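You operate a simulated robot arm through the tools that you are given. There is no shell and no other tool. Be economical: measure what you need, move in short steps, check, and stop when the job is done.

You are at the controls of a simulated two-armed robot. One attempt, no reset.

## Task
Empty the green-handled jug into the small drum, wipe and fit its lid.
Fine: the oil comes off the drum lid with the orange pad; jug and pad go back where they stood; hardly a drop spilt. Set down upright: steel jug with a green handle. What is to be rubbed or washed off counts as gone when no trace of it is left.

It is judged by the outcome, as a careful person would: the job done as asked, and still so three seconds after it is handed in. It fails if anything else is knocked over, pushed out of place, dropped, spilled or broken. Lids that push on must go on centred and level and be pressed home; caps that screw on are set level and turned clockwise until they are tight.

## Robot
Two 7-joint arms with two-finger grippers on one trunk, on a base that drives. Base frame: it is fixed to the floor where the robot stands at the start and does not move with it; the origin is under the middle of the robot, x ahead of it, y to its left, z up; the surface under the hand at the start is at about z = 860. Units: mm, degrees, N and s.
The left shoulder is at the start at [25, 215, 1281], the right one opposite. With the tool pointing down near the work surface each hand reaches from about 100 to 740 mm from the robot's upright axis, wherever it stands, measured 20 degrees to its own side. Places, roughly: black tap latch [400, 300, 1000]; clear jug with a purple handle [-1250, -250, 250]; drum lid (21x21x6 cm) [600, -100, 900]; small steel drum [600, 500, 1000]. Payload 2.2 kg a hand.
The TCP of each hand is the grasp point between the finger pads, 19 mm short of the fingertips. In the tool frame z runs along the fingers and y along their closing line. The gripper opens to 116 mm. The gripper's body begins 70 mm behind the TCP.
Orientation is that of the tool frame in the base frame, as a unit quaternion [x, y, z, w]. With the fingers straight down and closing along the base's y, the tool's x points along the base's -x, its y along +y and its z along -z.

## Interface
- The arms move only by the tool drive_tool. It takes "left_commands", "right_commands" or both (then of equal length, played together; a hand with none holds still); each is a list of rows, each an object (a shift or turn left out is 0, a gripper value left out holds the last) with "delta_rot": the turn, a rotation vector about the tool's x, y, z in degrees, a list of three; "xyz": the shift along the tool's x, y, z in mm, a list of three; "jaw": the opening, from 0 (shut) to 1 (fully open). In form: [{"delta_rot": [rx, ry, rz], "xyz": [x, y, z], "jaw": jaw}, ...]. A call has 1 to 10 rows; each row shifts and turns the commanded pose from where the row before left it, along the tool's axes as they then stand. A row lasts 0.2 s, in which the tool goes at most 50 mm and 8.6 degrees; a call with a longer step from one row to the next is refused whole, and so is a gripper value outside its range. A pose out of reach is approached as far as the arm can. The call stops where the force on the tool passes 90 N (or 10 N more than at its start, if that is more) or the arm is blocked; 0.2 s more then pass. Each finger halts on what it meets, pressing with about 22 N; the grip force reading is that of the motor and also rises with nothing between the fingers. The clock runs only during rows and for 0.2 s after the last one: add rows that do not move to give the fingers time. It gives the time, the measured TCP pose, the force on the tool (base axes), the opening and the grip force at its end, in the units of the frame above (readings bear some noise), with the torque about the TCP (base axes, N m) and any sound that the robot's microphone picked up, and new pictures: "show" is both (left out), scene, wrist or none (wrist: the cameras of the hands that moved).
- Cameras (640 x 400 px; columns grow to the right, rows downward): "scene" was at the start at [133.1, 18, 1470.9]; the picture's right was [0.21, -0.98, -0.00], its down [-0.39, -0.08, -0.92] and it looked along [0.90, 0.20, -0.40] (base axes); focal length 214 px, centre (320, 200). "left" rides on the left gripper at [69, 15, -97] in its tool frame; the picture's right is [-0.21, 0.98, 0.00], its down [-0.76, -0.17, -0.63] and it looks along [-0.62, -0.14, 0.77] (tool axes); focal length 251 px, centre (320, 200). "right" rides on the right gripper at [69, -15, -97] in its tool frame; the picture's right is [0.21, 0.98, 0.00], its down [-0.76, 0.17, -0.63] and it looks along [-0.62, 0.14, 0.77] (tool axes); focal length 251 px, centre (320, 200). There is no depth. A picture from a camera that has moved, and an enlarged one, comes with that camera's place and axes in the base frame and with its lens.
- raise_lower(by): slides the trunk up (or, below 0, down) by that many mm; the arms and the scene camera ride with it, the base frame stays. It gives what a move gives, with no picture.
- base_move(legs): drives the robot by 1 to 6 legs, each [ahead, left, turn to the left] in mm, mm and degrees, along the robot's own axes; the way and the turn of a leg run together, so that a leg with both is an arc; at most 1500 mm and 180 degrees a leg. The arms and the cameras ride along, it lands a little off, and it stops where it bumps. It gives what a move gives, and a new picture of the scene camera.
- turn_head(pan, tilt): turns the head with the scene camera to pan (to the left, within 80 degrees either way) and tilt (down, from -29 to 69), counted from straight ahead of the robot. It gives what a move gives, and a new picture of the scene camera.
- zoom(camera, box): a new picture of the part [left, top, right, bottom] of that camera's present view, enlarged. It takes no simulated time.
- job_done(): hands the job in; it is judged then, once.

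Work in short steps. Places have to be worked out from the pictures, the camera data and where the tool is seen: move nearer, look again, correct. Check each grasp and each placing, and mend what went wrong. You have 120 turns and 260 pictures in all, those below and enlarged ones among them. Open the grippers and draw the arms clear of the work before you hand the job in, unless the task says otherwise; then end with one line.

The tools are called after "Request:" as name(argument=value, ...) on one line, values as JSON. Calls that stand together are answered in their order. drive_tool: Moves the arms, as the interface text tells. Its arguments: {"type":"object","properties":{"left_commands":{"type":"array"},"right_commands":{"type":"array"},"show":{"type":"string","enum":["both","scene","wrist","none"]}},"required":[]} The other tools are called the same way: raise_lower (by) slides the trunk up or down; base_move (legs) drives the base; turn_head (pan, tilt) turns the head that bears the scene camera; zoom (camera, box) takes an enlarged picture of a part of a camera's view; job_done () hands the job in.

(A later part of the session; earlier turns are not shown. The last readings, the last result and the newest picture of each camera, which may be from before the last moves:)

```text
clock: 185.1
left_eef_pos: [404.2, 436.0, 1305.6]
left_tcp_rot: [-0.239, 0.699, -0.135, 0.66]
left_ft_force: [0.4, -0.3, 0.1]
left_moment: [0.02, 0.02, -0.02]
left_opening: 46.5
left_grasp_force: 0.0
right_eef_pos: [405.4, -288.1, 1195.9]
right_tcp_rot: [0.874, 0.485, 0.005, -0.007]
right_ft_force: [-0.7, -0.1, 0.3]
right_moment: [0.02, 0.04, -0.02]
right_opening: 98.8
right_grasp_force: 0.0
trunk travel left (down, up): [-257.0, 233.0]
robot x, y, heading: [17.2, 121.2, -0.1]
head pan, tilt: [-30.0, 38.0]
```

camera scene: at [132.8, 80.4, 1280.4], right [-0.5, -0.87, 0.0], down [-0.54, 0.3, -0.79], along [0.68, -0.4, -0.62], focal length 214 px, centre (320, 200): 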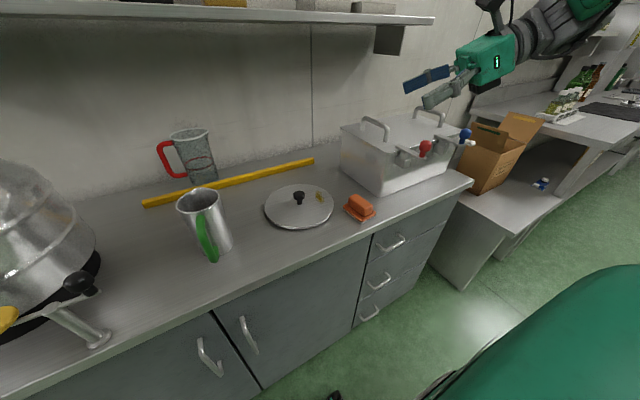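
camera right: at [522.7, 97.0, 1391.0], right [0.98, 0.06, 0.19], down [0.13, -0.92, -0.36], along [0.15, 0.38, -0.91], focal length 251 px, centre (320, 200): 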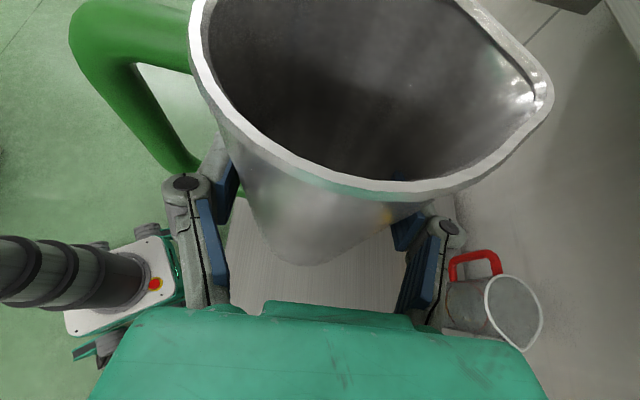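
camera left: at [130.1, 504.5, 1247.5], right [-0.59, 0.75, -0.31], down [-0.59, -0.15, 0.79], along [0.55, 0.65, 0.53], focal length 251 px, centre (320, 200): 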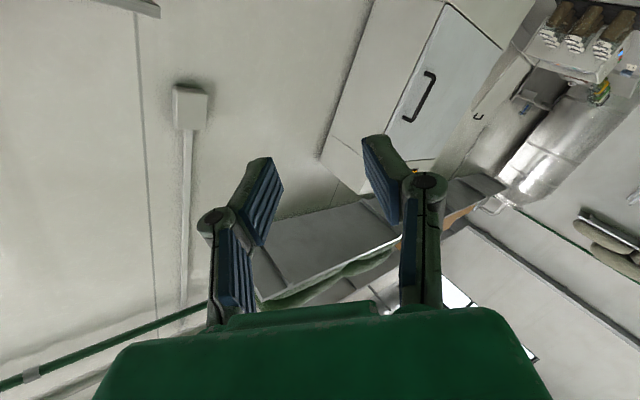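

Hand points down. I take a wrist picture to see the pad and lid from above.

Request:
drive_tool(left_commands=[{}, {}, {}, {}, {}, {}, {}, {}, {}, {}], right_commands=[{"delta_rot": [0, 0, -8.4]}, {"delta_rot": [0, 0, -8.4]}, {"delta_rot": [0, 0, -8.4]}, {"delta_rot": [0, 0, -8.4]}, {"delta_rot": [0, 0, -8.4]}, {"delta_rot": [0, 0, -8.4]}, {"delta_rot": [0, 0, -8.4]}, {"delta_rot": [0, 0, -8.4]}, {"delta_rot": [0, 0, -8.4]}, {"delta_rot": [0, 0, -8.4]}], show="none")

Request:
drive_tool(left_commands=[{}, {}, {}, {}, {}, {}, {}, {}, {}, {}], right_commands=[{"delta_rot": [0, 0, -8.4]}, {"delta_rot": [0, 0, -8.4]}, {"delta_rot": [0, 0, -8.4]}, {"delta_rot": [0, 0, -8.4]}, {"delta_rot": [0, 0, -4.2]}, {}, {}, {}, {}, {}], show="wrist")

```text
clock: 187.3
left_eef_pos: [404.5, 435.5, 1305.7]
left_tcp_rot: [-0.239, 0.699, -0.135, 0.66]
left_ft_force: [0.3, -0.3, 0.0]
left_moment: [0.0, 0.05, 0.02]
left_opening: 46.6
left_grasp_force: 0.0
right_eef_pos: [405.7, -285.0, 1197.5]
right_tcp_rot: [0.323, 0.947, 0.004, 0.0]
right_ft_force: [-0.1, 0.4, -0.3]
right_moment: [-0.01, -0.02, 0.01]
right_opening: 98.7
right_grasp_force: 0.1
trunk travel left (down, up): [-257.0, 233.0]
robot x, y, heading: [16.3, 121.4, 0.3]
head pan, tilt: [-30.0, 38.0]
```

```text
clock: 189.5
left_eef_pos: [403.8, 435.6, 1305.1]
left_tcp_rot: [-0.238, 0.699, -0.134, 0.66]
left_ft_force: [0.4, -0.4, 0.6]
left_moment: [0.03, -0.03, 0.01]
left_opening: 46.3
left_grasp_force: 0.0
right_eef_pos: [405.1, -284.8, 1196.2]
right_tcp_rot: [0.0, 1.0, 0.003, 0.0]
right_ft_force: [-0.2, -0.2, 0.8]
right_moment: [-0.02, 0.01, -0.03]
right_opening: 98.5
right_grasp_force: 0.0
trunk travel left (down, up): [-257.0, 233.0]
robot x, y, heading: [16.9, 122.3, -0.1]
head pan, tilt: [-30.0, 38.0]
camera right: at [337.4, -300.5, 1291.8], right [-0.22, 0.98, 0.01], down [0.75, 0.16, 0.64], along [0.62, 0.14, -0.77], focal length 251 px, centre (320, 200)
camera left: at [304.8, 401.6, 1247.2], right [-0.15, 0.94, -0.31], down [-0.59, 0.17, 0.79], along [0.79, 0.3, 0.53], focal length 251 px, centre (320, 200)
```

right: 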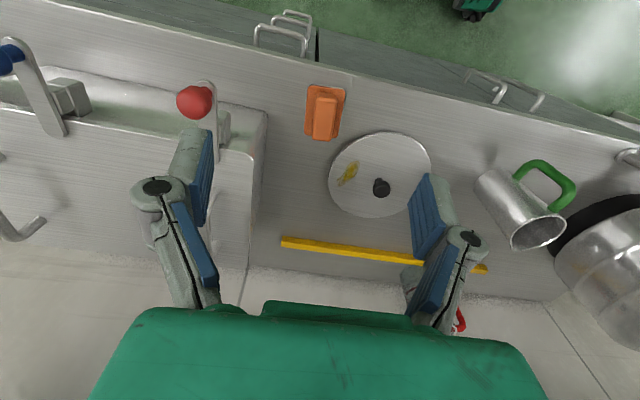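
left: 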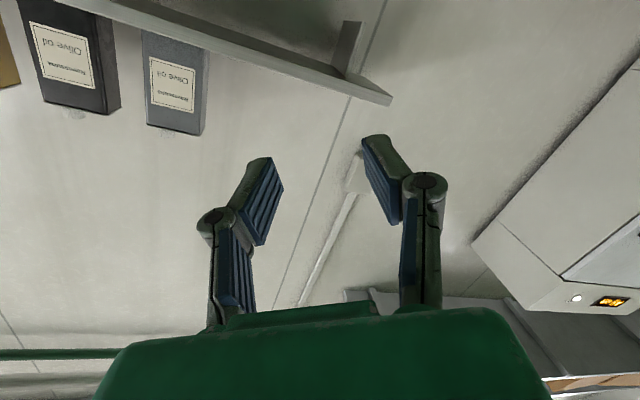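

The pad is ≈92×52 mm, centred near (493,-256), long side along x, with a ~30 mm wide block on top. I go above it for a closer look.

Request:
drive_tool(left_commands=[{}, {}, {}, {}, {}, {}, {}], right_commands=[{"xyz": [-15, 5, 35], "jaw": 0.6}, {"xyz": [-15, 5, 35]}, {"xyz": [-15, 5, 35]}, {"xyz": [-15, 5, 35]}, {"xyz": [-15, 5, 35]}, {"xyz": [-13, 4, 35]}, {}], show="wrist")

Request:
zoom(camera="scene", box=[240, 140, 440, 265])

```text
clock: 191.1
left_eef_pos: [405.5, 435.2, 1304.8]
left_tcp_rot: [-0.238, 0.699, -0.135, 0.66]
left_ft_force: [-0.6, 0.6, 0.2]
left_moment: [0.02, -0.03, 0.02]
left_opening: 46.5
left_grasp_force: 0.1
right_eef_pos: [494.8, -254.0, 988.6]
right_tcp_rot: [0.001, 1.0, 0.004, 0.002]
right_ft_force: [-1.2, -0.2, -0.2]
right_moment: [0.01, -0.05, 0.01]
right_opening: 69.6
right_grasp_force: 0.1
trunk travel left (down, up): [-257.0, 233.0]
robot x, y, heading: [17.8, 119.9, 0.2]
head pan, tilt: [-30.0, 38.0]
camera right: at [426.4, -270.3, 1083.5], right [-0.21, 0.98, 0.01], down [0.75, 0.16, 0.64], along [0.62, 0.14, -0.77], focal length 251 px, centre (320, 200)
camera left: at [304.3, 401.4, 1247.5], right [-0.15, 0.94, -0.31], down [-0.59, 0.17, 0.79], along [0.8, 0.3, 0.53], focal length 251 px, centre (320, 200)
```

right: 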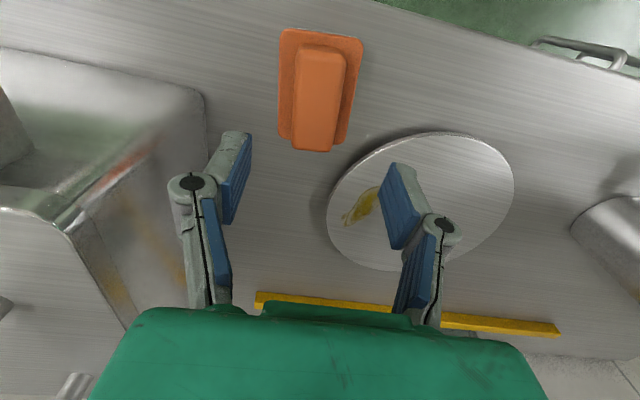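
left: 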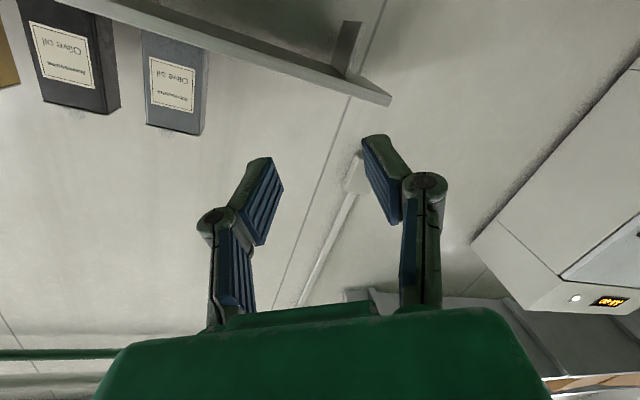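

```text
3.20 times, centred on (340, 202) of scene
camera zoom: at [132.9, 77.0, 1280.4], right [-0.5, -0.87, 0.0], down [-0.54, 0.31, -0.79], along [0.68, -0.39, -0.62], focal length 686 px, centre (256, 192)
```

zoom: 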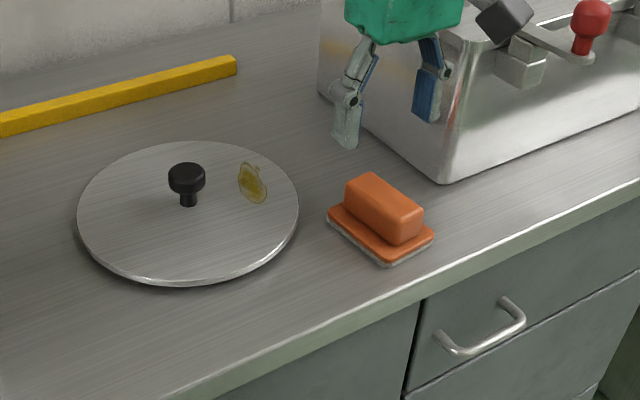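

Block centre ≈(490,-259), yawed about 4°. I align, descend so the tips stay just above the base plate, and check.

Request:
drive_tool(left_commands=[{}, {}, {}, {}, {}], right_commands=[{"xyz": [5, -5.5, 20], "delta_rot": [0, 0, -4]}, {"xyz": [0, 0, 25]}, {"xyz": [0, 0, 20]}, {"xyz": [0, 0, 10]}, {}], show="none")

Request:
zoom(camera="right", box=[0, 0, 640, 400])

Request:
zoom(camera="scene", box=[300, 150, 420, 225])

```text
clock: 192.3
left_eef_pos: [405.5, 435.1, 1304.2]
left_tcp_rot: [-0.239, 0.7, -0.135, 0.66]
left_ft_force: [0.5, -0.2, 0.0]
left_moment: [0.0, 0.0, 0.01]
left_opening: 46.3
left_grasp_force: 0.1
right_eef_pos: [492.1, -257.5, 913.5]
right_tcp_rot: [-0.034, 0.999, 0.003, 0.001]
right_ft_force: [0.1, -0.2, -0.3]
right_moment: [-0.01, 0.03, 0.01]
right_opening: 69.9
right_grasp_force: 0.0
trunk travel left (down, up): [-257.0, 233.0]
robot x, y, heading: [18.5, 115.8, -0.1]
head pan, tilt: [-30.0, 38.0]
```

```text
1.00 times, centred on (320, 200) of right (not enlarged: the box is as wide or as high as the picture)
camera zoom: at [424.4, -278.6, 1008.3], right [-0.28, 0.96, 0.01], down [0.74, 0.21, 0.64], along [0.61, 0.18, -0.77], focal length 251 px, centre (320, 200)
```

zoom: 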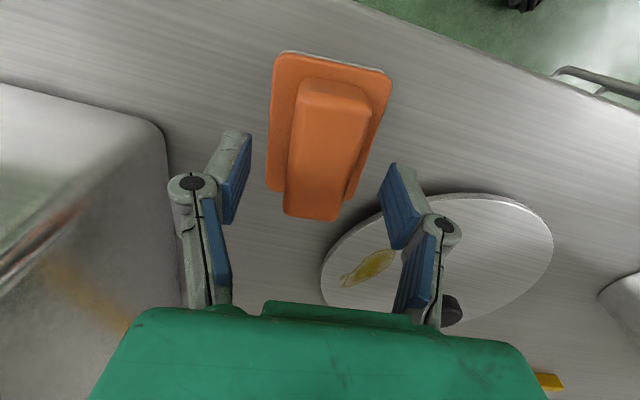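

```text
5.33 times, centred on (360, 188) of scene
camera zoom: at [133.9, 77.0, 1280.2], right [-0.5, -0.87, 0.0], down [-0.54, 0.31, -0.79], along [0.68, -0.39, -0.62], focal length 1144 px, centre (107, 267)
```

zoom: 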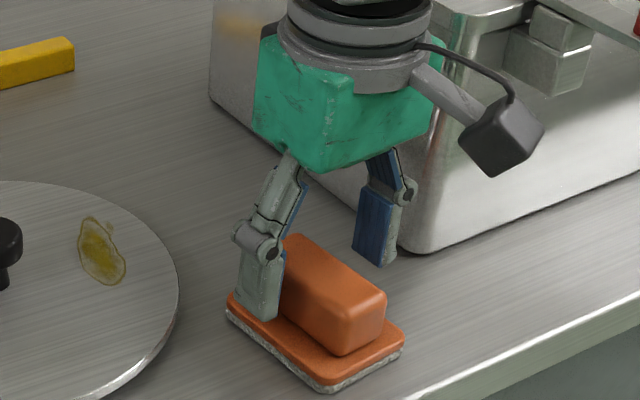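

The hand is over the block's centre. I turn 2° more, lower 17 mm and close.

Request:
drive_tool(left_commands=[{}, {}, {}, {}, {}, {}, {}, {}, {}], right_commands=[{"xyz": [2, 0, 6], "delta_rot": [0, 0, -2]}, {"xyz": [0, -1, 6]}, {"xyz": [0, 0, 5]}, {"jaw": 0.45}, {"jaw": 0.35}, {"jaw": 0.25}, {"jaw": 0.1}, {"jaw": 0.1}, {}], show="none")

Request:
zoom(camera="scene", box=[300, 150, 420, 225])

```text
clock: 194.3
left_eef_pos: [405.3, 435.5, 1304.6]
left_tcp_rot: [-0.239, 0.7, -0.135, 0.66]
left_ft_force: [0.3, 0.1, 0.4]
left_moment: [0.02, -0.03, -0.01]
left_opening: 46.2
left_grasp_force: 0.0
right_eef_pos: [488.5, -259.1, 895.2]
right_tcp_rot: [-0.053, 0.999, 0.004, 0.001]
right_ft_force: [-0.5, 0.2, -0.6]
right_moment: [-0.03, -0.04, 0.02]
right_opening: 34.5
right_grasp_force: 22.3
trunk travel left (down, up): [-257.0, 233.0]
robot x, y, heading: [19.4, 119.2, 0.4]
head pan, tilt: [-30.0, 38.0]
```

```text
5.33 times, centred on (360, 188) of scene
camera zoom: at [134.0, 77.1, 1280.2], right [-0.5, -0.87, 0.0], down [-0.54, 0.31, -0.79], along [0.68, -0.39, -0.62], focal length 1144 px, centre (107, 267)
```

zoom: 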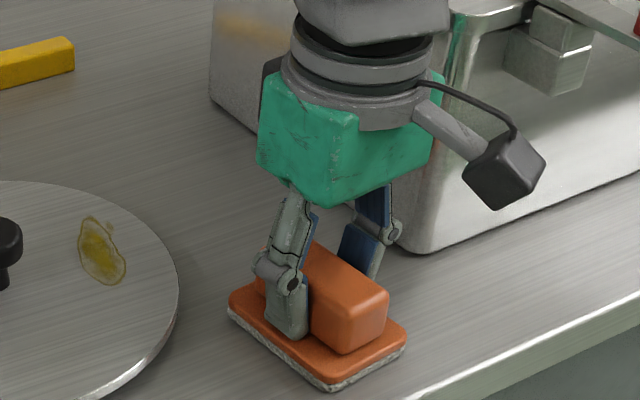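

Pad held (home pose TCP (488.5,-259.1,895.2)). I lift it and carry it over the oil smear at about (596,-184).

Request:
drive_tool(left_commands=[{}, {}, {}, {}, {}, {}, {}, {}, {}, {}], right_commands=[{"xyz": [0, 0, -15]}, {"xyz": [0, 0, -30]}, {"xyz": [-29, 16, 0]}, {"xyz": [-29, 16, 0]}, {"xyz": [-29, 16, 0]}, {"xyz": [-28, 15, 0]}, {"xyz": [0, 0, 10]}, {"xyz": [0, 0, 8]}, {}, {}], show="none")

Request:
zoom(camera="scene", box=[240, 140, 400, 240])

Request:
zoom(camera="right", box=[0, 0, 640, 400])

```text
clock: 196.5
left_eef_pos: [406.4, 437.2, 1304.6]
left_tcp_rot: [-0.24, 0.7, -0.135, 0.659]
left_ft_force: [0.3, -0.8, -0.5]
left_moment: [0.0, 0.0, 0.0]
left_opening: 46.3
left_grasp_force: 0.0
right_eef_pos: [596.4, -184.5, 923.3]
right_tcp_rot: [-0.052, 0.999, 0.004, 0.002]
right_ft_force: [-0.1, -0.7, -0.8]
right_moment: [-0.06, 0.01, 0.02]
right_opening: 34.4
right_grasp_force: 22.0
trunk travel left (down, up): [-257.0, 233.0]
robot x, y, heading: [18.7, 116.3, 0.1]
head pan, tilt: [-30.0, 38.0]
```

```text
4.00 times, centred on (320, 190) of scene
camera zoom: at [134.5, 77.5, 1280.2], right [-0.5, -0.87, 0.0], down [-0.54, 0.31, -0.79], along [0.68, -0.39, -0.62], focal length 858 px, centre (320, 240)
```

zoom: 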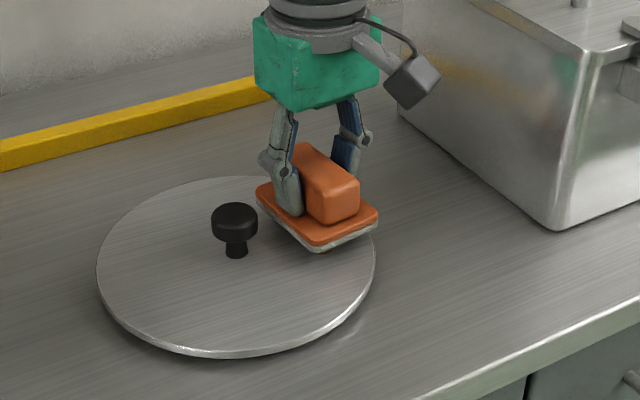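

```text
1.00 times, centred on (320, 200) of right (not enlarged: the box is as wide or as high as the picture)
camera zoom: at [529.4, -207.7, 1017.8], right [-0.32, 0.95, 0.01], down [0.73, 0.24, 0.64], along [0.6, 0.2, -0.77], focal length 251 px, centre (320, 200)
```

zoom: 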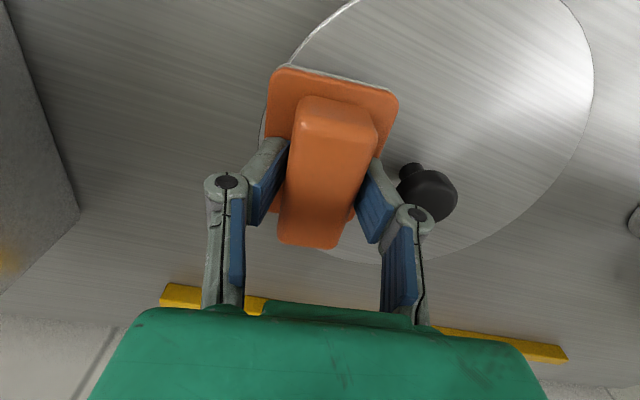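

Aligned over the smear, with the knob clear. I lower gently to contact.

Request:
drive_tool(left_commands=[{}, {}, {}, {}], right_commands=[{"xyz": [0, 0, 3]}, {"xyz": [0, 0, 3]}, {"xyz": [0, 0, 2]}, {}], show="none")

Request:
drive_tool(left_commands=[{}, {}, {}], right_commands=[{"xyz": [0, 0, 2]}, {"xyz": [0, 0, 2]}, {}], show="none")

Request:
drive_tool(left_commands=[{}, {}, {}], right_commands=[{"xyz": [0, 0, 1.5]}, {"xyz": [0, 0, 1.5]}, {}], show="none")

```text
clock: 197.5
left_eef_pos: [406.3, 437.0, 1304.7]
left_tcp_rot: [-0.239, 0.7, -0.135, 0.659]
left_ft_force: [-0.3, 0.1, 0.3]
left_moment: [-0.03, -0.01, -0.01]
left_opening: 46.6
left_grasp_force: 0.1
right_eef_pos: [596.1, -186.2, 914.2]
right_tcp_rot: [-0.053, 0.999, 0.004, 0.001]
right_ft_force: [0.1, 0.4, -0.6]
right_moment: [0.0, -0.01, 0.0]
right_opening: 34.3
right_grasp_force: 21.5
trunk travel left (down, up): [-257.0, 233.0]
robot x, y, heading: [17.3, 117.6, 0.1]
head pan, tilt: [-30.0, 38.0]
```

```text
clock: 198.3
left_eef_pos: [405.6, 435.8, 1305.0]
left_tcp_rot: [-0.239, 0.7, -0.136, 0.659]
left_ft_force: [1.2, -0.2, 1.2]
left_moment: [0.05, 0.01, 0.01]
left_opening: 46.6
left_grasp_force: 0.1
right_eef_pos: [595.1, -186.0, 911.1]
right_tcp_rot: [-0.052, 0.999, 0.004, 0.002]
right_ft_force: [0.1, 0.8, -0.4]
right_moment: [0.0, 0.0, 0.02]
right_opening: 34.2
right_grasp_force: 21.8
trunk travel left (down, up): [-257.0, 233.0]
robot x, y, heading: [18.2, 124.3, 0.1]
head pan, tilt: [-30.0, 38.0]
```

```text
clock: 199.1
left_eef_pos: [403.3, 437.1, 1306.1]
left_tcp_rot: [-0.238, 0.699, -0.136, 0.661]
left_ft_force: [-0.2, 0.3, 0.5]
left_moment: [0.03, -0.01, 0.04]
left_opening: 46.4
left_grasp_force: 0.1
right_eef_pos: [596.0, -185.2, 909.8]
right_tcp_rot: [-0.052, 0.999, 0.002, 0.003]
right_ft_force: [0.4, -0.1, 16.2]
right_moment: [-0.04, 0.32, -0.02]
right_opening: 34.3
right_grasp_force: 22.0
trunk travel left (down, up): [-257.0, 233.0]
robot x, y, heading: [18.6, 123.4, 0.1]
head pan, tilt: [-30.0, 38.0]
```

Contact at 16 N. I rub with strokes along x, stepping a little in y.

Request:
drive_tool(left_commands=[{}, {}, {}, {}, {}, {}, {}, {}, {}, {}], right_commands=[{"xyz": [-14, 0, 0]}, {"xyz": [-14, -3, 0]}, {"xyz": [14, 0, 0]}, {"xyz": [14, 0, 0]}, {"xyz": [14, 0, 0]}, {"xyz": [14, -4, 0]}, {"xyz": [-14, 0, 0]}, {"xyz": [-14, 0, 0]}, {"xyz": [-14, -3, 0]}, {"xyz": [-14, 0, 0]}], show="none")

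Request:
drive_tool(left_commands=[{}, {}, {}, {}, {}, {}, {}, {}, {}, {}], right_commands=[{"xyz": [14, 4, 0]}, {"xyz": [14, 4, 0]}, {"xyz": [14, 4, 0]}, {"xyz": [14, 0, 0]}, {"xyz": [-14, 0, 0]}, {"xyz": [-14, 2, 0]}, {"xyz": [-14, 0, 0]}, {"xyz": [-14, 0, 0]}, {"xyz": [14, 0, 0]}, {"xyz": [14, 0, 0]}], show="none")

Request:
zoom(camera="scene", box=[240, 140, 400, 240])

```text
clock: 201.3
left_eef_pos: [403.8, 435.7, 1305.2]
left_tcp_rot: [-0.238, 0.699, -0.135, 0.66]
left_ft_force: [-0.1, 0.3, 0.0]
left_moment: [0.03, -0.02, -0.01]
left_opening: 46.4
left_grasp_force: 0.1
right_eef_pos: [623.6, -193.1, 909.1]
right_tcp_rot: [-0.052, 0.999, 0.002, 0.002]
right_ft_force: [-3.1, -0.2, 9.3]
right_moment: [0.01, 0.05, 0.02]
right_opening: 34.2
right_grasp_force: 21.6
trunk travel left (down, up): [-257.0, 233.0]
robot x, y, heading: [17.6, 120.1, -0.1]
head pan, tilt: [-30.0, 38.0]
```

```text
clock: 203.5
left_eef_pos: [404.0, 435.7, 1305.1]
left_tcp_rot: [-0.239, 0.699, -0.134, 0.66]
left_ft_force: [0.3, 0.1, -0.3]
left_moment: [0.01, 0.01, -0.01]
left_opening: 46.4
left_grasp_force: 0.0
right_eef_pos: [595.2, -183.1, 908.1]
right_tcp_rot: [-0.054, 0.999, 0.004, 0.002]
right_ft_force: [-0.1, 1.8, 12.2]
right_moment: [-0.06, -0.57, 0.1]
right_opening: 34.3
right_grasp_force: 22.3
trunk travel left (down, up): [-257.0, 233.0]
robot x, y, heading: [19.0, 123.1, -0.1]
head pan, tilt: [-30.0, 38.0]
```

```text
4.00 times, centred on (320, 190) of scene
camera zoom: at [132.8, 79.0, 1280.4], right [-0.5, -0.87, 0.0], down [-0.54, 0.31, -0.79], along [0.68, -0.39, -0.62], focal length 858 px, centre (320, 240)
```

zoom: 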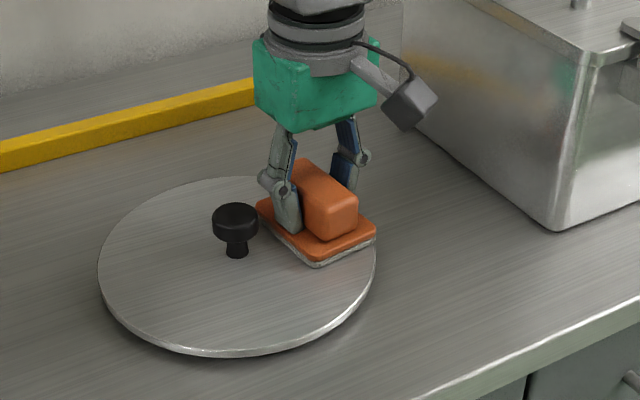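

The lid hasn't moved. A few more strokes, then I lift and move aside to inspect.

Request:
drive_tool(left_commands=[{}, {}, {}, {}, {}, {}, {}, {}, {}, {}], right_commands=[{"xyz": [14, -4, 0]}, {"xyz": [14, -4, 0]}, {"xyz": [-14, -4, 0]}, {"xyz": [-14, 0, 0]}, {"xyz": [-14, 0, 0]}, {"xyz": [-14, 4, 0]}, {"xyz": [14, 4, 0]}, {"xyz": [14, 2, 0]}, {"xyz": [0, 0, -15]}, {"xyz": [0, 0, -30]}], show="none")

Request:
drive_tool(left_commands=[{}, {}, {}, {}, {}, {}, {}], right_commands=[{"xyz": [29, -16, 0]}, {"xyz": [29, -16, 0]}, {"xyz": [29, -16, 0]}, {"xyz": [28, -15, 0]}, {}, {}, {}], show="none")

Request:
zoom(camera="scene", box=[240, 140, 400, 240])

Request:
zoom(camera="right", box=[260, 140, 640, 380])

```text
clock: 205.7
left_eef_pos: [403.6, 437.3, 1304.9]
left_tcp_rot: [-0.24, 0.699, -0.135, 0.66]
left_ft_force: [0.0, 1.2, 0.2]
left_moment: [0.01, 0.0, -0.01]
left_opening: 46.1
left_grasp_force: 0.1
right_eef_pos: [595.2, -183.3, 951.1]
right_tcp_rot: [-0.053, 0.999, 0.004, 0.002]
right_ft_force: [0.8, 0.3, -0.2]
right_moment: [0.0, -0.01, -0.04]
right_opening: 34.4
right_grasp_force: 22.0
trunk travel left (down, up): [-257.0, 233.0]
robot x, y, heading: [18.3, 120.3, 0.2]
head pan, tilt: [-30.0, 38.0]
```

```text
clock: 207.3
left_eef_pos: [404.8, 436.6, 1305.5]
left_tcp_rot: [-0.239, 0.7, -0.135, 0.66]
left_ft_force: [-0.3, -0.3, 0.3]
left_moment: [0.0, 0.04, 0.0]
left_opening: 46.4
left_grasp_force: 0.1
right_eef_pos: [487.7, -259.1, 950.8]
right_tcp_rot: [-0.053, 0.999, 0.004, 0.002]
right_ft_force: [-0.2, 0.7, -0.9]
right_moment: [0.01, 0.01, 0.01]
right_opening: 34.3
right_grasp_force: 22.0
trunk travel left (down, up): [-257.0, 233.0]
robot x, y, heading: [17.4, 122.5, 0.1]
head pan, tilt: [-30.0, 38.0]
```

```text
4.00 times, centred on (320, 190) of scene
camera zoom: at [133.9, 77.2, 1280.2], right [-0.5, -0.87, 0.0], down [-0.54, 0.31, -0.79], along [0.68, -0.39, -0.62], focal length 858 px, centre (320, 240)
```

zoom: 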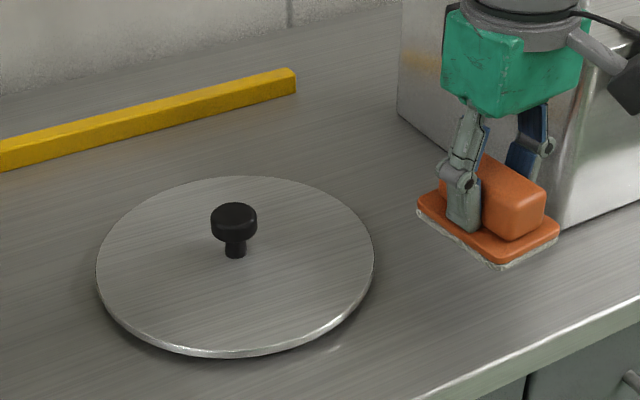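

```text
1.67 times, centred on (450, 260) of right
camera zoom: at [421.3, -282.4, 1046.4], right [-0.32, 0.95, 0.01], down [0.73, 0.24, 0.64], along [0.6, 0.2, -0.77], focal length 419 px, centre (103, 100)
```

zoom: 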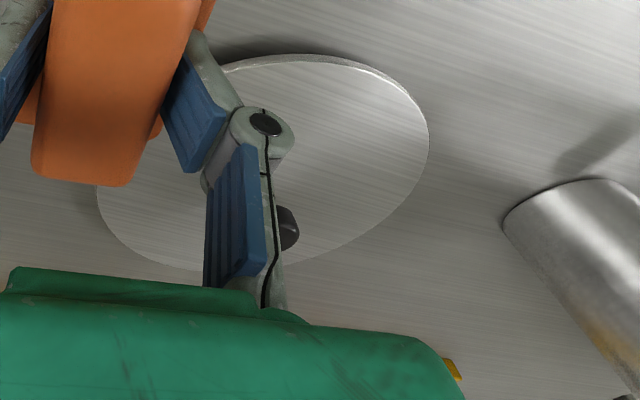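

The lid looks clean. I set the pad back at its home pose.

Request:
drive_tool(left_commands=[{}, {}, {}, {}, {}, {}], right_commands=[{"xyz": [-1, 0, 25]}, {"xyz": [0, 0, 18]}, {"xyz": [0, 0, 7]}, {"xyz": [0, 0, 3.5]}, {}, {}], show="none")

Request:
drive_tool(left_commands=[{}, {}, {}], right_commands=[{"xyz": [0, 0, 1.5]}, {"xyz": [0, 0, 0.5]}, {}], show="none")

```text
clock: 208.7
left_eef_pos: [405.3, 434.9, 1304.8]
left_tcp_rot: [-0.24, 0.7, -0.134, 0.66]
left_ft_force: [0.8, -0.2, -0.7]
left_moment: [-0.01, -0.01, 0.0]
left_opening: 46.3
left_grasp_force: 0.1
right_eef_pos: [490.1, -258.3, 897.3]
right_tcp_rot: [-0.052, 0.999, 0.004, 0.002]
right_ft_force: [0.6, 0.8, -0.5]
right_moment: [-0.02, -0.01, 0.01]
right_opening: 34.5
right_grasp_force: 21.9
trunk travel left (down, up): [-257.0, 233.0]
robot x, y, heading: [19.1, 119.5, 0.1]
head pan, tilt: [-30.0, 38.0]
```

```text
clock: 209.5
left_eef_pos: [405.3, 435.5, 1304.1]
left_tcp_rot: [-0.239, 0.7, -0.134, 0.66]
left_ft_force: [-0.4, 0.0, -0.4]
left_moment: [-0.02, 0.03, 0.0]
left_opening: 46.2
left_grasp_force: 0.0
right_eef_pos: [488.9, -257.6, 895.9]
right_tcp_rot: [-0.053, 0.999, 0.004, 0.002]
right_ft_force: [-0.6, -0.3, -0.9]
right_moment: [0.02, -0.04, -0.01]
right_opening: 34.0
right_grasp_force: 21.9
trunk travel left (down, up): [-257.0, 233.0]
robot x, y, heading: [18.9, 119.9, 0.1]
head pan, tilt: [-30.0, 38.0]
```

Within a millimetre of the table: I ease down 1 mm, release, rise, and photograph.

Request:
drive_tool(left_commands=[{}, {}, {}, {}, {}, {}, {}, {}, {}, {}], right_commands=[{"xyz": [0, -1, 1]}, {"jaw": 0.32}, {"jaw": 0.36}, {"jaw": 0.45}, {"jaw": 0.6}, {"xyz": [0, 0, -20]}, {"xyz": [0, 0, -40]}, {"xyz": [0, 0, -45]}, {"xyz": [0, 0, -45]}, {}], show="wrist")

Request:
zoom(camera="scene", box=[240, 140, 440, 265])

```text
clock: 211.7
left_eef_pos: [405.8, 436.1, 1304.5]
left_tcp_rot: [-0.24, 0.7, -0.134, 0.66]
left_ft_force: [1.0, 0.0, 0.6]
left_moment: [-0.01, -0.01, 0.01]
left_opening: 46.6
left_grasp_force: 0.0
right_eef_pos: [490.8, -259.7, 1044.1]
right_tcp_rot: [-0.052, 0.999, 0.003, 0.001]
right_ft_force: [0.1, 0.2, 1.1]
right_moment: [0.03, 0.05, -0.01]
right_opening: 69.6
right_grasp_force: 0.2
trunk travel left (down, up): [-257.0, 233.0]
robot x, y, heading: [21.0, 116.3, 0.2]
head pan, tilt: [-30.0, 38.0]
camera right: at [424.6, -282.5, 1139.3], right [-0.32, 0.95, 0.01], down [0.73, 0.24, 0.64], along [0.6, 0.21, -0.77], focal length 251 px, centre (320, 200)
camera left: at [306.0, 401.6, 1246.9], right [-0.15, 0.94, -0.31], down [-0.59, 0.17, 0.79], along [0.8, 0.3, 0.53], focal length 251 px, centre (320, 200)
```

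right: 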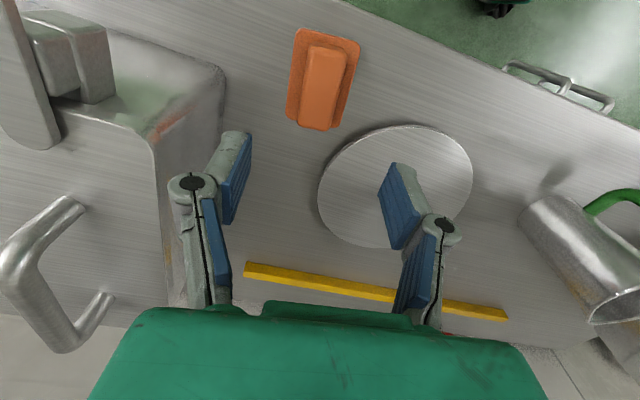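
left: 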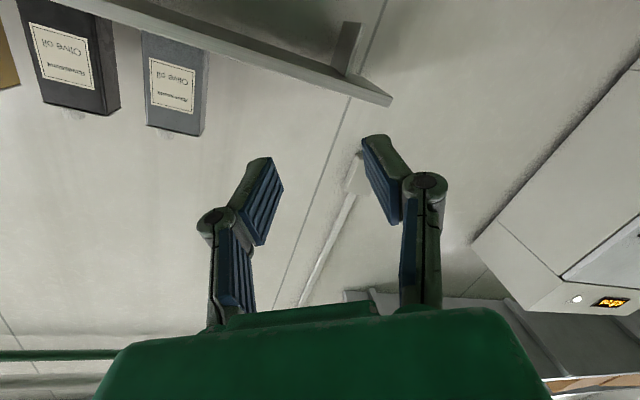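

```text
3.20 times, centred on (340, 202) of scene
camera zoom: at [134.2, 77.2, 1280.1], right [-0.5, -0.87, 0.0], down [-0.54, 0.31, -0.79], along [0.68, -0.39, -0.62], focal length 686 px, centre (256, 192)
```

zoom: 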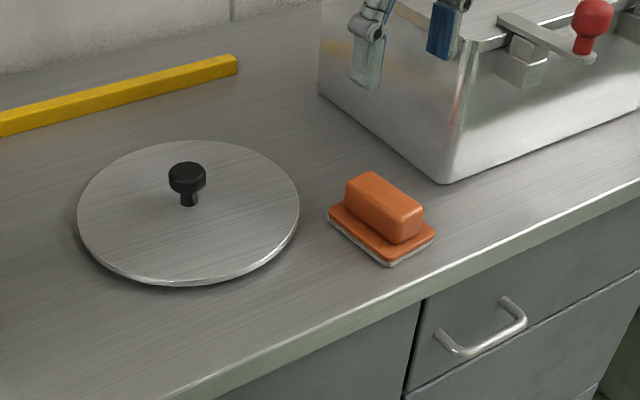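

Pad is exactly back. I inspect the lid closely for any trace of oil.

Request:
zoom(camera="scene", box=[262, 178, 338, 232])

Request:
zoom(camera="right", box=[300, 110, 490, 260])

```text
7.41 times, centred on (300, 205) of scene
camera zoom: at [134.2, 77.2, 1280.1], right [-0.5, -0.87, 0.0], down [-0.54, 0.31, -0.79], along [0.68, -0.39, -0.62], focal length 1589 px, centre (468, 163)
```

zoom: 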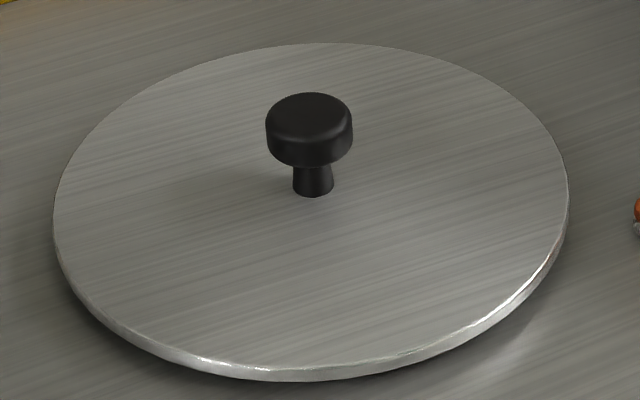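

```text
2.67 times, centred on (395, 185) of right
camera zoom: at [424.6, -282.5, 1139.3], right [-0.32, 0.95, 0.01], down [0.73, 0.24, 0.64], along [0.6, 0.21, -0.77], focal length 670 px, centre (120, 240)
```

zoom: 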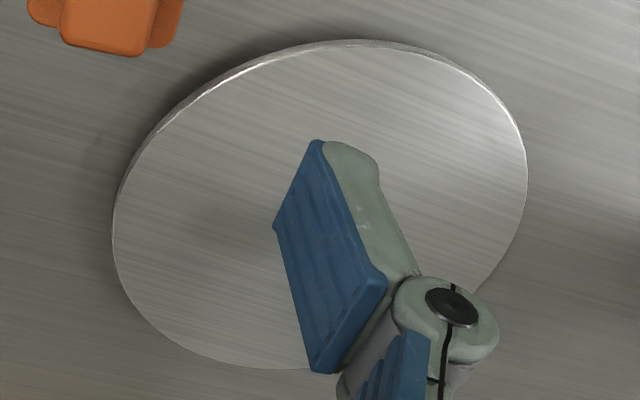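

The lid is spotless. I move the right hand above the knob at about (594,-118).

Request:
drive_tool(left_commands=[{}, {}, {}, {}, {}, {}, {}], right_commands=[{"xyz": [-29.3, 32.6, 0]}, {"xyz": [-29.3, 32.6, 0]}, {"xyz": [-29.3, 32.6, 0]}, {"xyz": [-29.3, 32.6, 0]}, {"xyz": [0, 0, 30]}, {}, {}], show="none")

Request:
zoom(camera="right", box=[0, 0, 640, 400])

Request:
zoom(camera="scene", box=[230, 130, 390, 230])

```text
clock: 213.3
left_eef_pos: [405.6, 436.6, 1305.1]
left_tcp_rot: [-0.239, 0.7, -0.135, 0.659]
left_ft_force: [0.3, 0.2, 0.3]
left_moment: [-0.01, 0.01, 0.0]
left_opening: 46.4
left_grasp_force: 0.0
right_eef_pos: [591.7, -115.6, 1015.3]
right_tcp_rot: [-0.053, 0.999, 0.003, 0.001]
right_ft_force: [-1.2, -0.7, -0.2]
right_moment: [0.03, -0.02, -0.01]
right_opening: 69.7
right_grasp_force: 0.2
trunk travel left (down, up): [-257.0, 233.0]
robot x, y, heading: [15.8, 120.6, 0.1]
head pan, tilt: [-30.0, 38.0]
```

```text
1.00 times, centred on (320, 200) of right (not enlarged: the box is as wide or as high as the picture)
camera zoom: at [525.2, -138.5, 1110.8], right [-0.32, 0.95, 0.01], down [0.73, 0.24, 0.64], along [0.6, 0.2, -0.77], focal length 251 px, centre (320, 200)
```

zoom: 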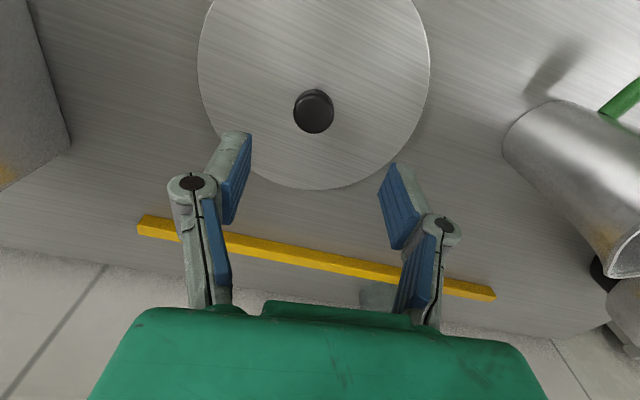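

```text
4.00 times, centred on (310, 180) of scene
camera zoom: at [134.4, 78.0, 1280.2], right [-0.5, -0.87, 0.0], down [-0.54, 0.31, -0.79], along [0.68, -0.39, -0.62], focal length 858 px, centre (360, 280)
```

zoom: 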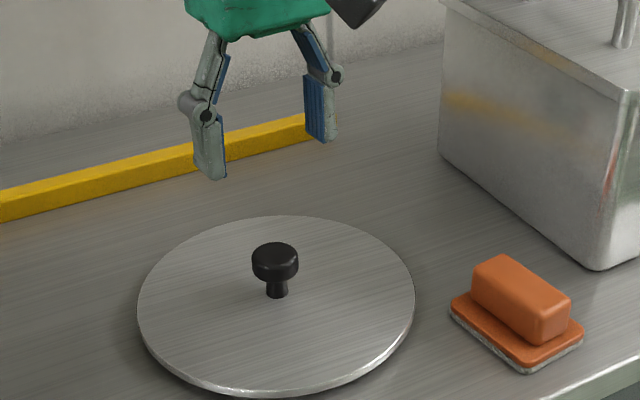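

Knob at ≈(592,-119). I descend over it and close on the cap.

Request:
drive_tool(left_commands=[{}, {}, {}, {}, {}, {}, {}], right_commands=[{"xyz": [0, -3.5, 30]}, {"xyz": [0, 0, 35]}, {"xyz": [0, 0, 20]}, {"xyz": [0, 0, 12]}, {"xyz": [0, 0, 8]}, {}, {}], show="none")

Request:
zoom(camera="right", box=[0, 0, 640, 400])

Request:
zoom(camera="scene", box=[240, 140, 360, 215])

```text
clock: 214.9
left_eef_pos: [406.4, 435.9, 1303.7]
left_tcp_rot: [-0.239, 0.7, -0.135, 0.659]
left_ft_force: [0.1, 0.7, -0.8]
left_moment: [-0.02, -0.02, -0.01]
left_opening: 46.4
left_grasp_force: 0.1
right_eef_pos: [592.5, -121.0, 910.5]
right_tcp_rot: [-0.052, 0.999, 0.003, 0.002]
right_ft_force: [-1.3, 0.4, -0.2]
right_moment: [-0.02, -0.01, 0.02]
right_opening: 69.5
right_grasp_force: 0.0
trunk travel left (down, up): [-257.0, 233.0]
robot x, y, heading: [20.2, 116.7, 0.0]
head pan, tilt: [-30.0, 38.0]
```

```text
1.00 times, centred on (320, 200) of right (not enlarged: the box is as wide or as high as the picture)
camera zoom: at [525.9, -144.2, 1006.6], right [-0.32, 0.95, 0.01], down [0.73, 0.24, 0.64], along [0.6, 0.2, -0.77], focal length 251 px, centre (320, 200)
```

zoom: 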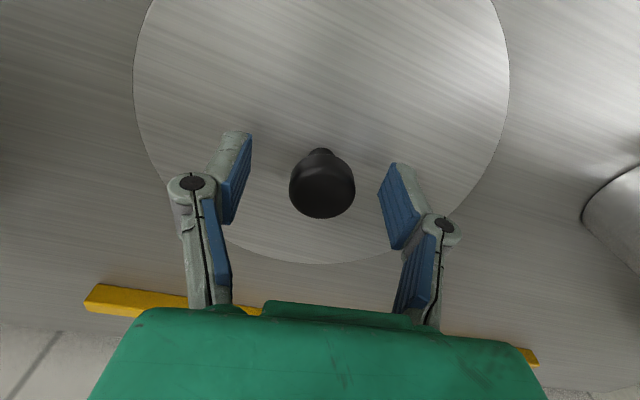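

```text
5.33 times, centred on (300, 178) of scene
camera zoom: at [134.5, 78.1, 1280.2], right [-0.5, -0.87, 0.0], down [-0.54, 0.31, -0.79], along [0.68, -0.39, -0.62], focal length 1144 px, centre (427, 320)
```

zoom: 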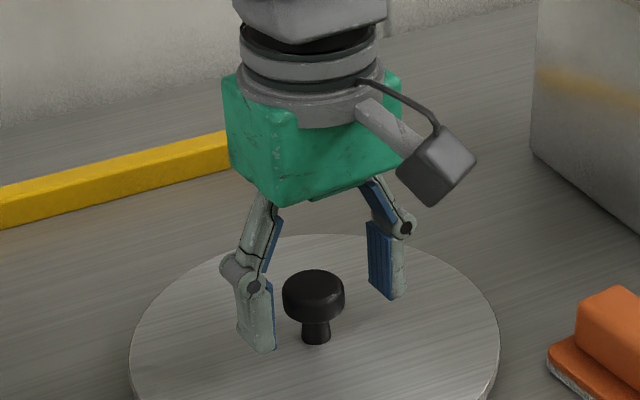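

Well centred. I close on the knob.

Request:
drive_tool(left_commands=[{}, {}, {}, {}, {}, {}, {}], right_commands=[{"jaw": 0.45}, {"jaw": 0.35}, {"jaw": 0.28}, {"jaw": 0.2}, {"jaw": 0.05}, {"jaw": 0.05}, {}], show="none")

Request:
drive_tool(left_commands=[{}, {}, {}, {}, {}], right_commands=[{"xyz": [0, 0, -5]}, {"xyz": [0, 0, -10]}, {"xyz": [0, 0, -10]}, {}, {}], show="none")

Request:
zoom(camera="scene", box=[220, 130, 380, 230])

```text
clock: 216.5
left_eef_pos: [405.1, 436.8, 1305.2]
left_tcp_rot: [-0.239, 0.7, -0.135, 0.659]
left_ft_force: [-0.5, 0.7, -1.0]
left_moment: [0.0, -0.03, -0.02]
left_opening: 46.3
left_grasp_force: 0.0
right_eef_pos: [592.6, -121.0, 911.7]
right_tcp_rot: [-0.052, 0.999, 0.004, 0.002]
right_ft_force: [0.0, 1.8, 0.4]
right_moment: [0.02, 0.0, 0.01]
right_opening: 34.2
right_grasp_force: 21.7
trunk travel left (down, up): [-257.0, 233.0]
robot x, y, heading: [16.9, 120.4, 0.1]
head pan, tilt: [-30.0, 38.0]
```

```text
clock: 217.7
left_eef_pos: [406.3, 436.0, 1304.9]
left_tcp_rot: [-0.241, 0.7, -0.134, 0.659]
left_ft_force: [0.5, 0.0, 0.2]
left_moment: [-0.02, 0.02, -0.03]
left_opening: 46.5
left_grasp_force: 0.0
right_eef_pos: [592.4, -122.1, 937.4]
right_tcp_rot: [-0.053, 0.999, 0.003, 0.002]
right_ft_force: [-0.5, -0.7, -3.3]
right_moment: [0.02, 0.03, 0.0]
right_opening: 34.2
right_grasp_force: 22.0
trunk travel left (down, up): [-257.0, 233.0]
robot x, y, heading: [19.6, 120.6, 0.0]
head pan, tilt: [-30.0, 38.0]
```

```text
4.00 times, centred on (300, 180) of scene
camera zoom: at [134.8, 77.8, 1280.1], right [-0.5, -0.87, 0.0], down [-0.54, 0.31, -0.79], along [0.68, -0.39, -0.62], focal length 858 px, centre (400, 280)
```

zoom: 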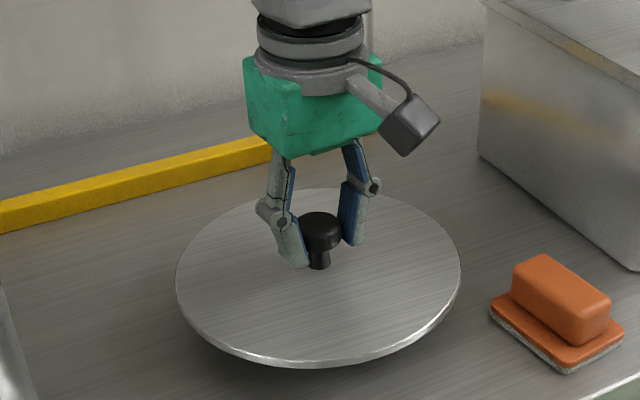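

Lid lifted and level. I raise the trunk 100 mm for reach and then raise the hand.

Request:
raise_lower(by=100)

Request:
drive_tool(left_commands=[{}, {}, {}, {}, {}, {}, {}, {}, {}, {}], right_commands=[{"xyz": [0, 0, -20]}, {"xyz": [0, 0, -35]}, {"xyz": [0, 0, -40]}, {"xyz": [0, 0, -40]}, {"xyz": [0, 0, -40]}, {"xyz": [0, 0, -30]}, {}, {}, {}, {}], show="none")

Request:
turn_head(pan=-20, tilt=38)

```text
clock: 219.0
left_eef_pos: [406.5, 436.4, 1404.0]
left_tcp_rot: [-0.241, 0.7, -0.135, 0.659]
left_ft_force: [-0.6, -0.4, -0.2]
left_moment: [-0.01, 0.01, 0.01]
left_opening: 46.3
left_grasp_force: 0.1
right_eef_pos: [592.3, -121.5, 1037.2]
right_tcp_rot: [-0.052, 0.999, 0.004, 0.0]
right_ft_force: [0.7, 0.2, -3.1]
right_moment: [-0.01, 0.0, 0.02]
right_opening: 34.1
right_grasp_force: 22.1
trunk travel left (down, up): [-357.0, 133.0]
robot x, y, heading: [19.2, 120.9, 0.2]
head pan, tilt: [-30.0, 38.0]
```

```text
clock: 221.2
left_eef_pos: [406.2, 435.8, 1405.7]
left_tcp_rot: [-0.24, 0.7, -0.135, 0.659]
left_ft_force: [0.4, -0.9, 0.1]
left_moment: [-0.02, -0.02, 0.02]
left_opening: 46.6
left_grasp_force: 0.0
right_eef_pos: [592.2, -121.4, 1243.1]
right_tcp_rot: [-0.053, 0.999, 0.004, 0.002]
right_ft_force: [0.1, 0.4, -2.9]
right_moment: [-0.04, 0.04, 0.0]
right_opening: 34.1
right_grasp_force: 22.6
trunk travel left (down, up): [-357.0, 133.0]
robot x, y, heading: [16.4, 120.4, -0.0]
head pan, tilt: [-30.0, 38.0]
```

```text
clock: 221.9
left_eef_pos: [406.5, 437.0, 1404.4]
left_tcp_rot: [-0.24, 0.7, -0.134, 0.659]
left_ft_force: [-0.3, 1.0, 0.2]
left_moment: [-0.01, -0.02, -0.03]
left_opening: 46.7
left_grasp_force: 0.2
right_eef_pos: [592.9, -120.3, 1243.1]
right_tcp_rot: [-0.052, 0.999, 0.003, 0.001]
right_ft_force: [-0.4, -0.8, -2.3]
right_moment: [-0.02, 0.02, 0.03]
right_opening: 34.0
right_grasp_force: 21.9
trunk travel left (down, up): [-357.0, 133.0]
robot x, y, heading: [12.5, 122.5, 0.1]
head pan, tilt: [-20.0, 38.0]
camera scene: at [141.3, 91.6, 1380.1], right [-0.34, -0.94, 0.0], down [-0.58, 0.21, -0.79], along [0.74, -0.27, -0.62], focal length 214 px, centre (320, 200)
```

scene: 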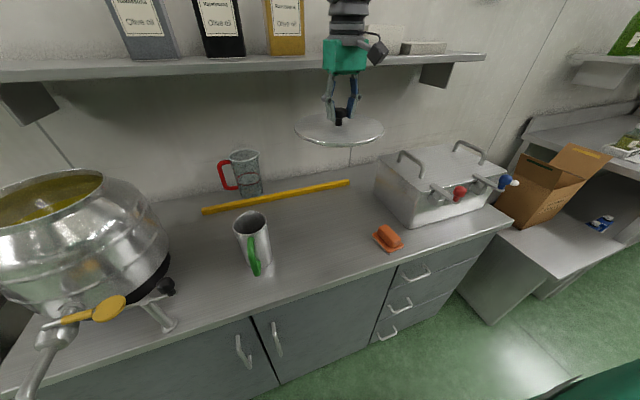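

Clear. I turn the base 50° left in steps, carrying the lid above everything.

Request:
base_move(legs=[[0, 0, 17], [0, 0, 17], [0, 0, 16]])

Request:
drive_tool(left_commands=[{}, {}, {}, {}, {}, {}, {}, {}], right_commands=[{}, {}, {}, {}, {}, {}, {}, {}], show="none")

Request:
turn_head(pan=-25, tilt=32)

```text
clock: 225.2
left_eef_pos: [46.5, 608.1, 1407.2]
left_tcp_rot: [-0.506, 0.54, 0.156, 0.655]
left_ft_force: [0.8, -0.8, 0.1]
left_moment: [-0.02, 0.04, 0.13]
left_opening: 46.5
left_grasp_force: 0.0
right_eef_pos: [588.5, 386.2, 1239.3]
right_tcp_rot: [-0.462, 0.887, 0.008, -0.003]
right_ft_force: [1.1, -1.1, -3.9]
right_moment: [0.04, 0.09, -0.02]
right_opening: 34.1
right_grasp_force: 22.1
trunk travel left (down, up): [-357.0, 133.0]
robot x, y, heading: [21.7, 120.3, 49.5]
head pan, tilt: [-20.0, 38.0]
camera scene: at [135.3, 182.0, 1379.5], right [0.49, -0.87, -0.01], down [-0.55, -0.3, -0.78], along [0.68, 0.39, -0.62], focal length 214 px, centre (320, 200)
```

scene: 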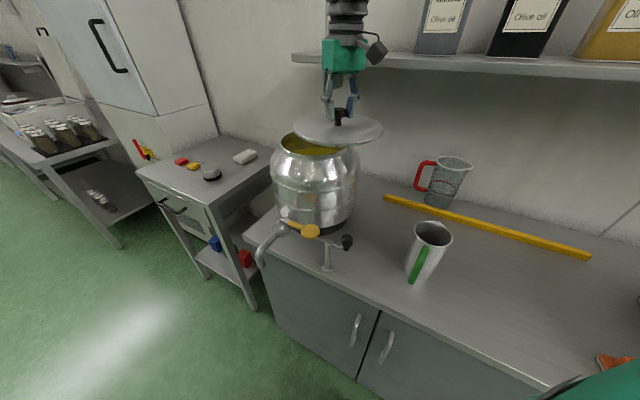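

```text
clock: 226.9
left_eef_pos: [44.8, 610.8, 1407.0]
left_tcp_rot: [-0.51, 0.538, 0.155, 0.653]
left_ft_force: [1.6, -0.2, -0.4]
left_moment: [-0.06, 0.01, 0.05]
left_opening: 46.5
left_grasp_force: 0.0
right_eef_pos: [586.3, 384.2, 1241.1]
right_tcp_rot: [-0.462, 0.887, 0.007, -0.002]
right_ft_force: [0.7, -0.6, -3.0]
right_moment: [0.03, 0.06, -0.01]
right_opening: 34.0
right_grasp_force: 21.6
trunk travel left (down, up): [-357.0, 133.0]
robot x, y, heading: [22.5, 117.9, 49.3]
head pan, tilt: [-20.0, 38.0]
```

```text
clock: 227.6
left_eef_pos: [43.3, 608.0, 1406.7]
left_tcp_rot: [-0.507, 0.539, 0.156, 0.654]
left_ft_force: [1.1, 0.0, 0.9]
left_moment: [-0.03, 0.04, 0.09]
left_opening: 46.4
left_grasp_force: 0.1
right_eef_pos: [585.8, 385.1, 1243.8]
right_tcp_rot: [-0.462, 0.887, 0.008, -0.001]
right_ft_force: [1.0, -0.6, -2.6]
right_moment: [0.03, 0.05, 0.02]
right_opening: 34.2
right_grasp_force: 22.0
trunk travel left (down, up): [-357.0, 133.0]
robot x, y, heading: [23.7, 117.5, 49.4]
head pan, tilt: [-25.0, 32.0]
camera scene: at [132.2, 183.6, 1389.2], right [0.41, -0.91, 0.0], down [-0.49, -0.22, -0.85], along [0.77, 0.35, -0.53], focal length 214 px, centre (320, 200)
```

scene: 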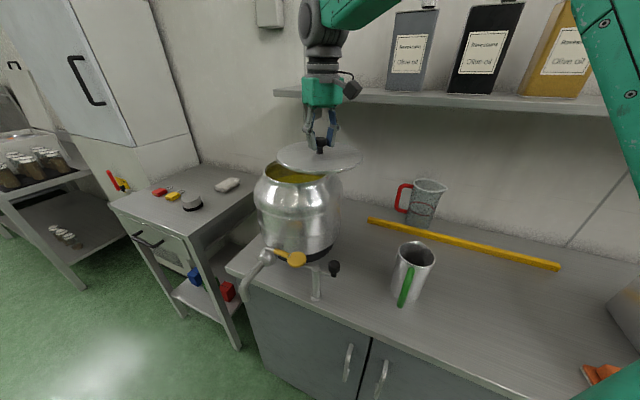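

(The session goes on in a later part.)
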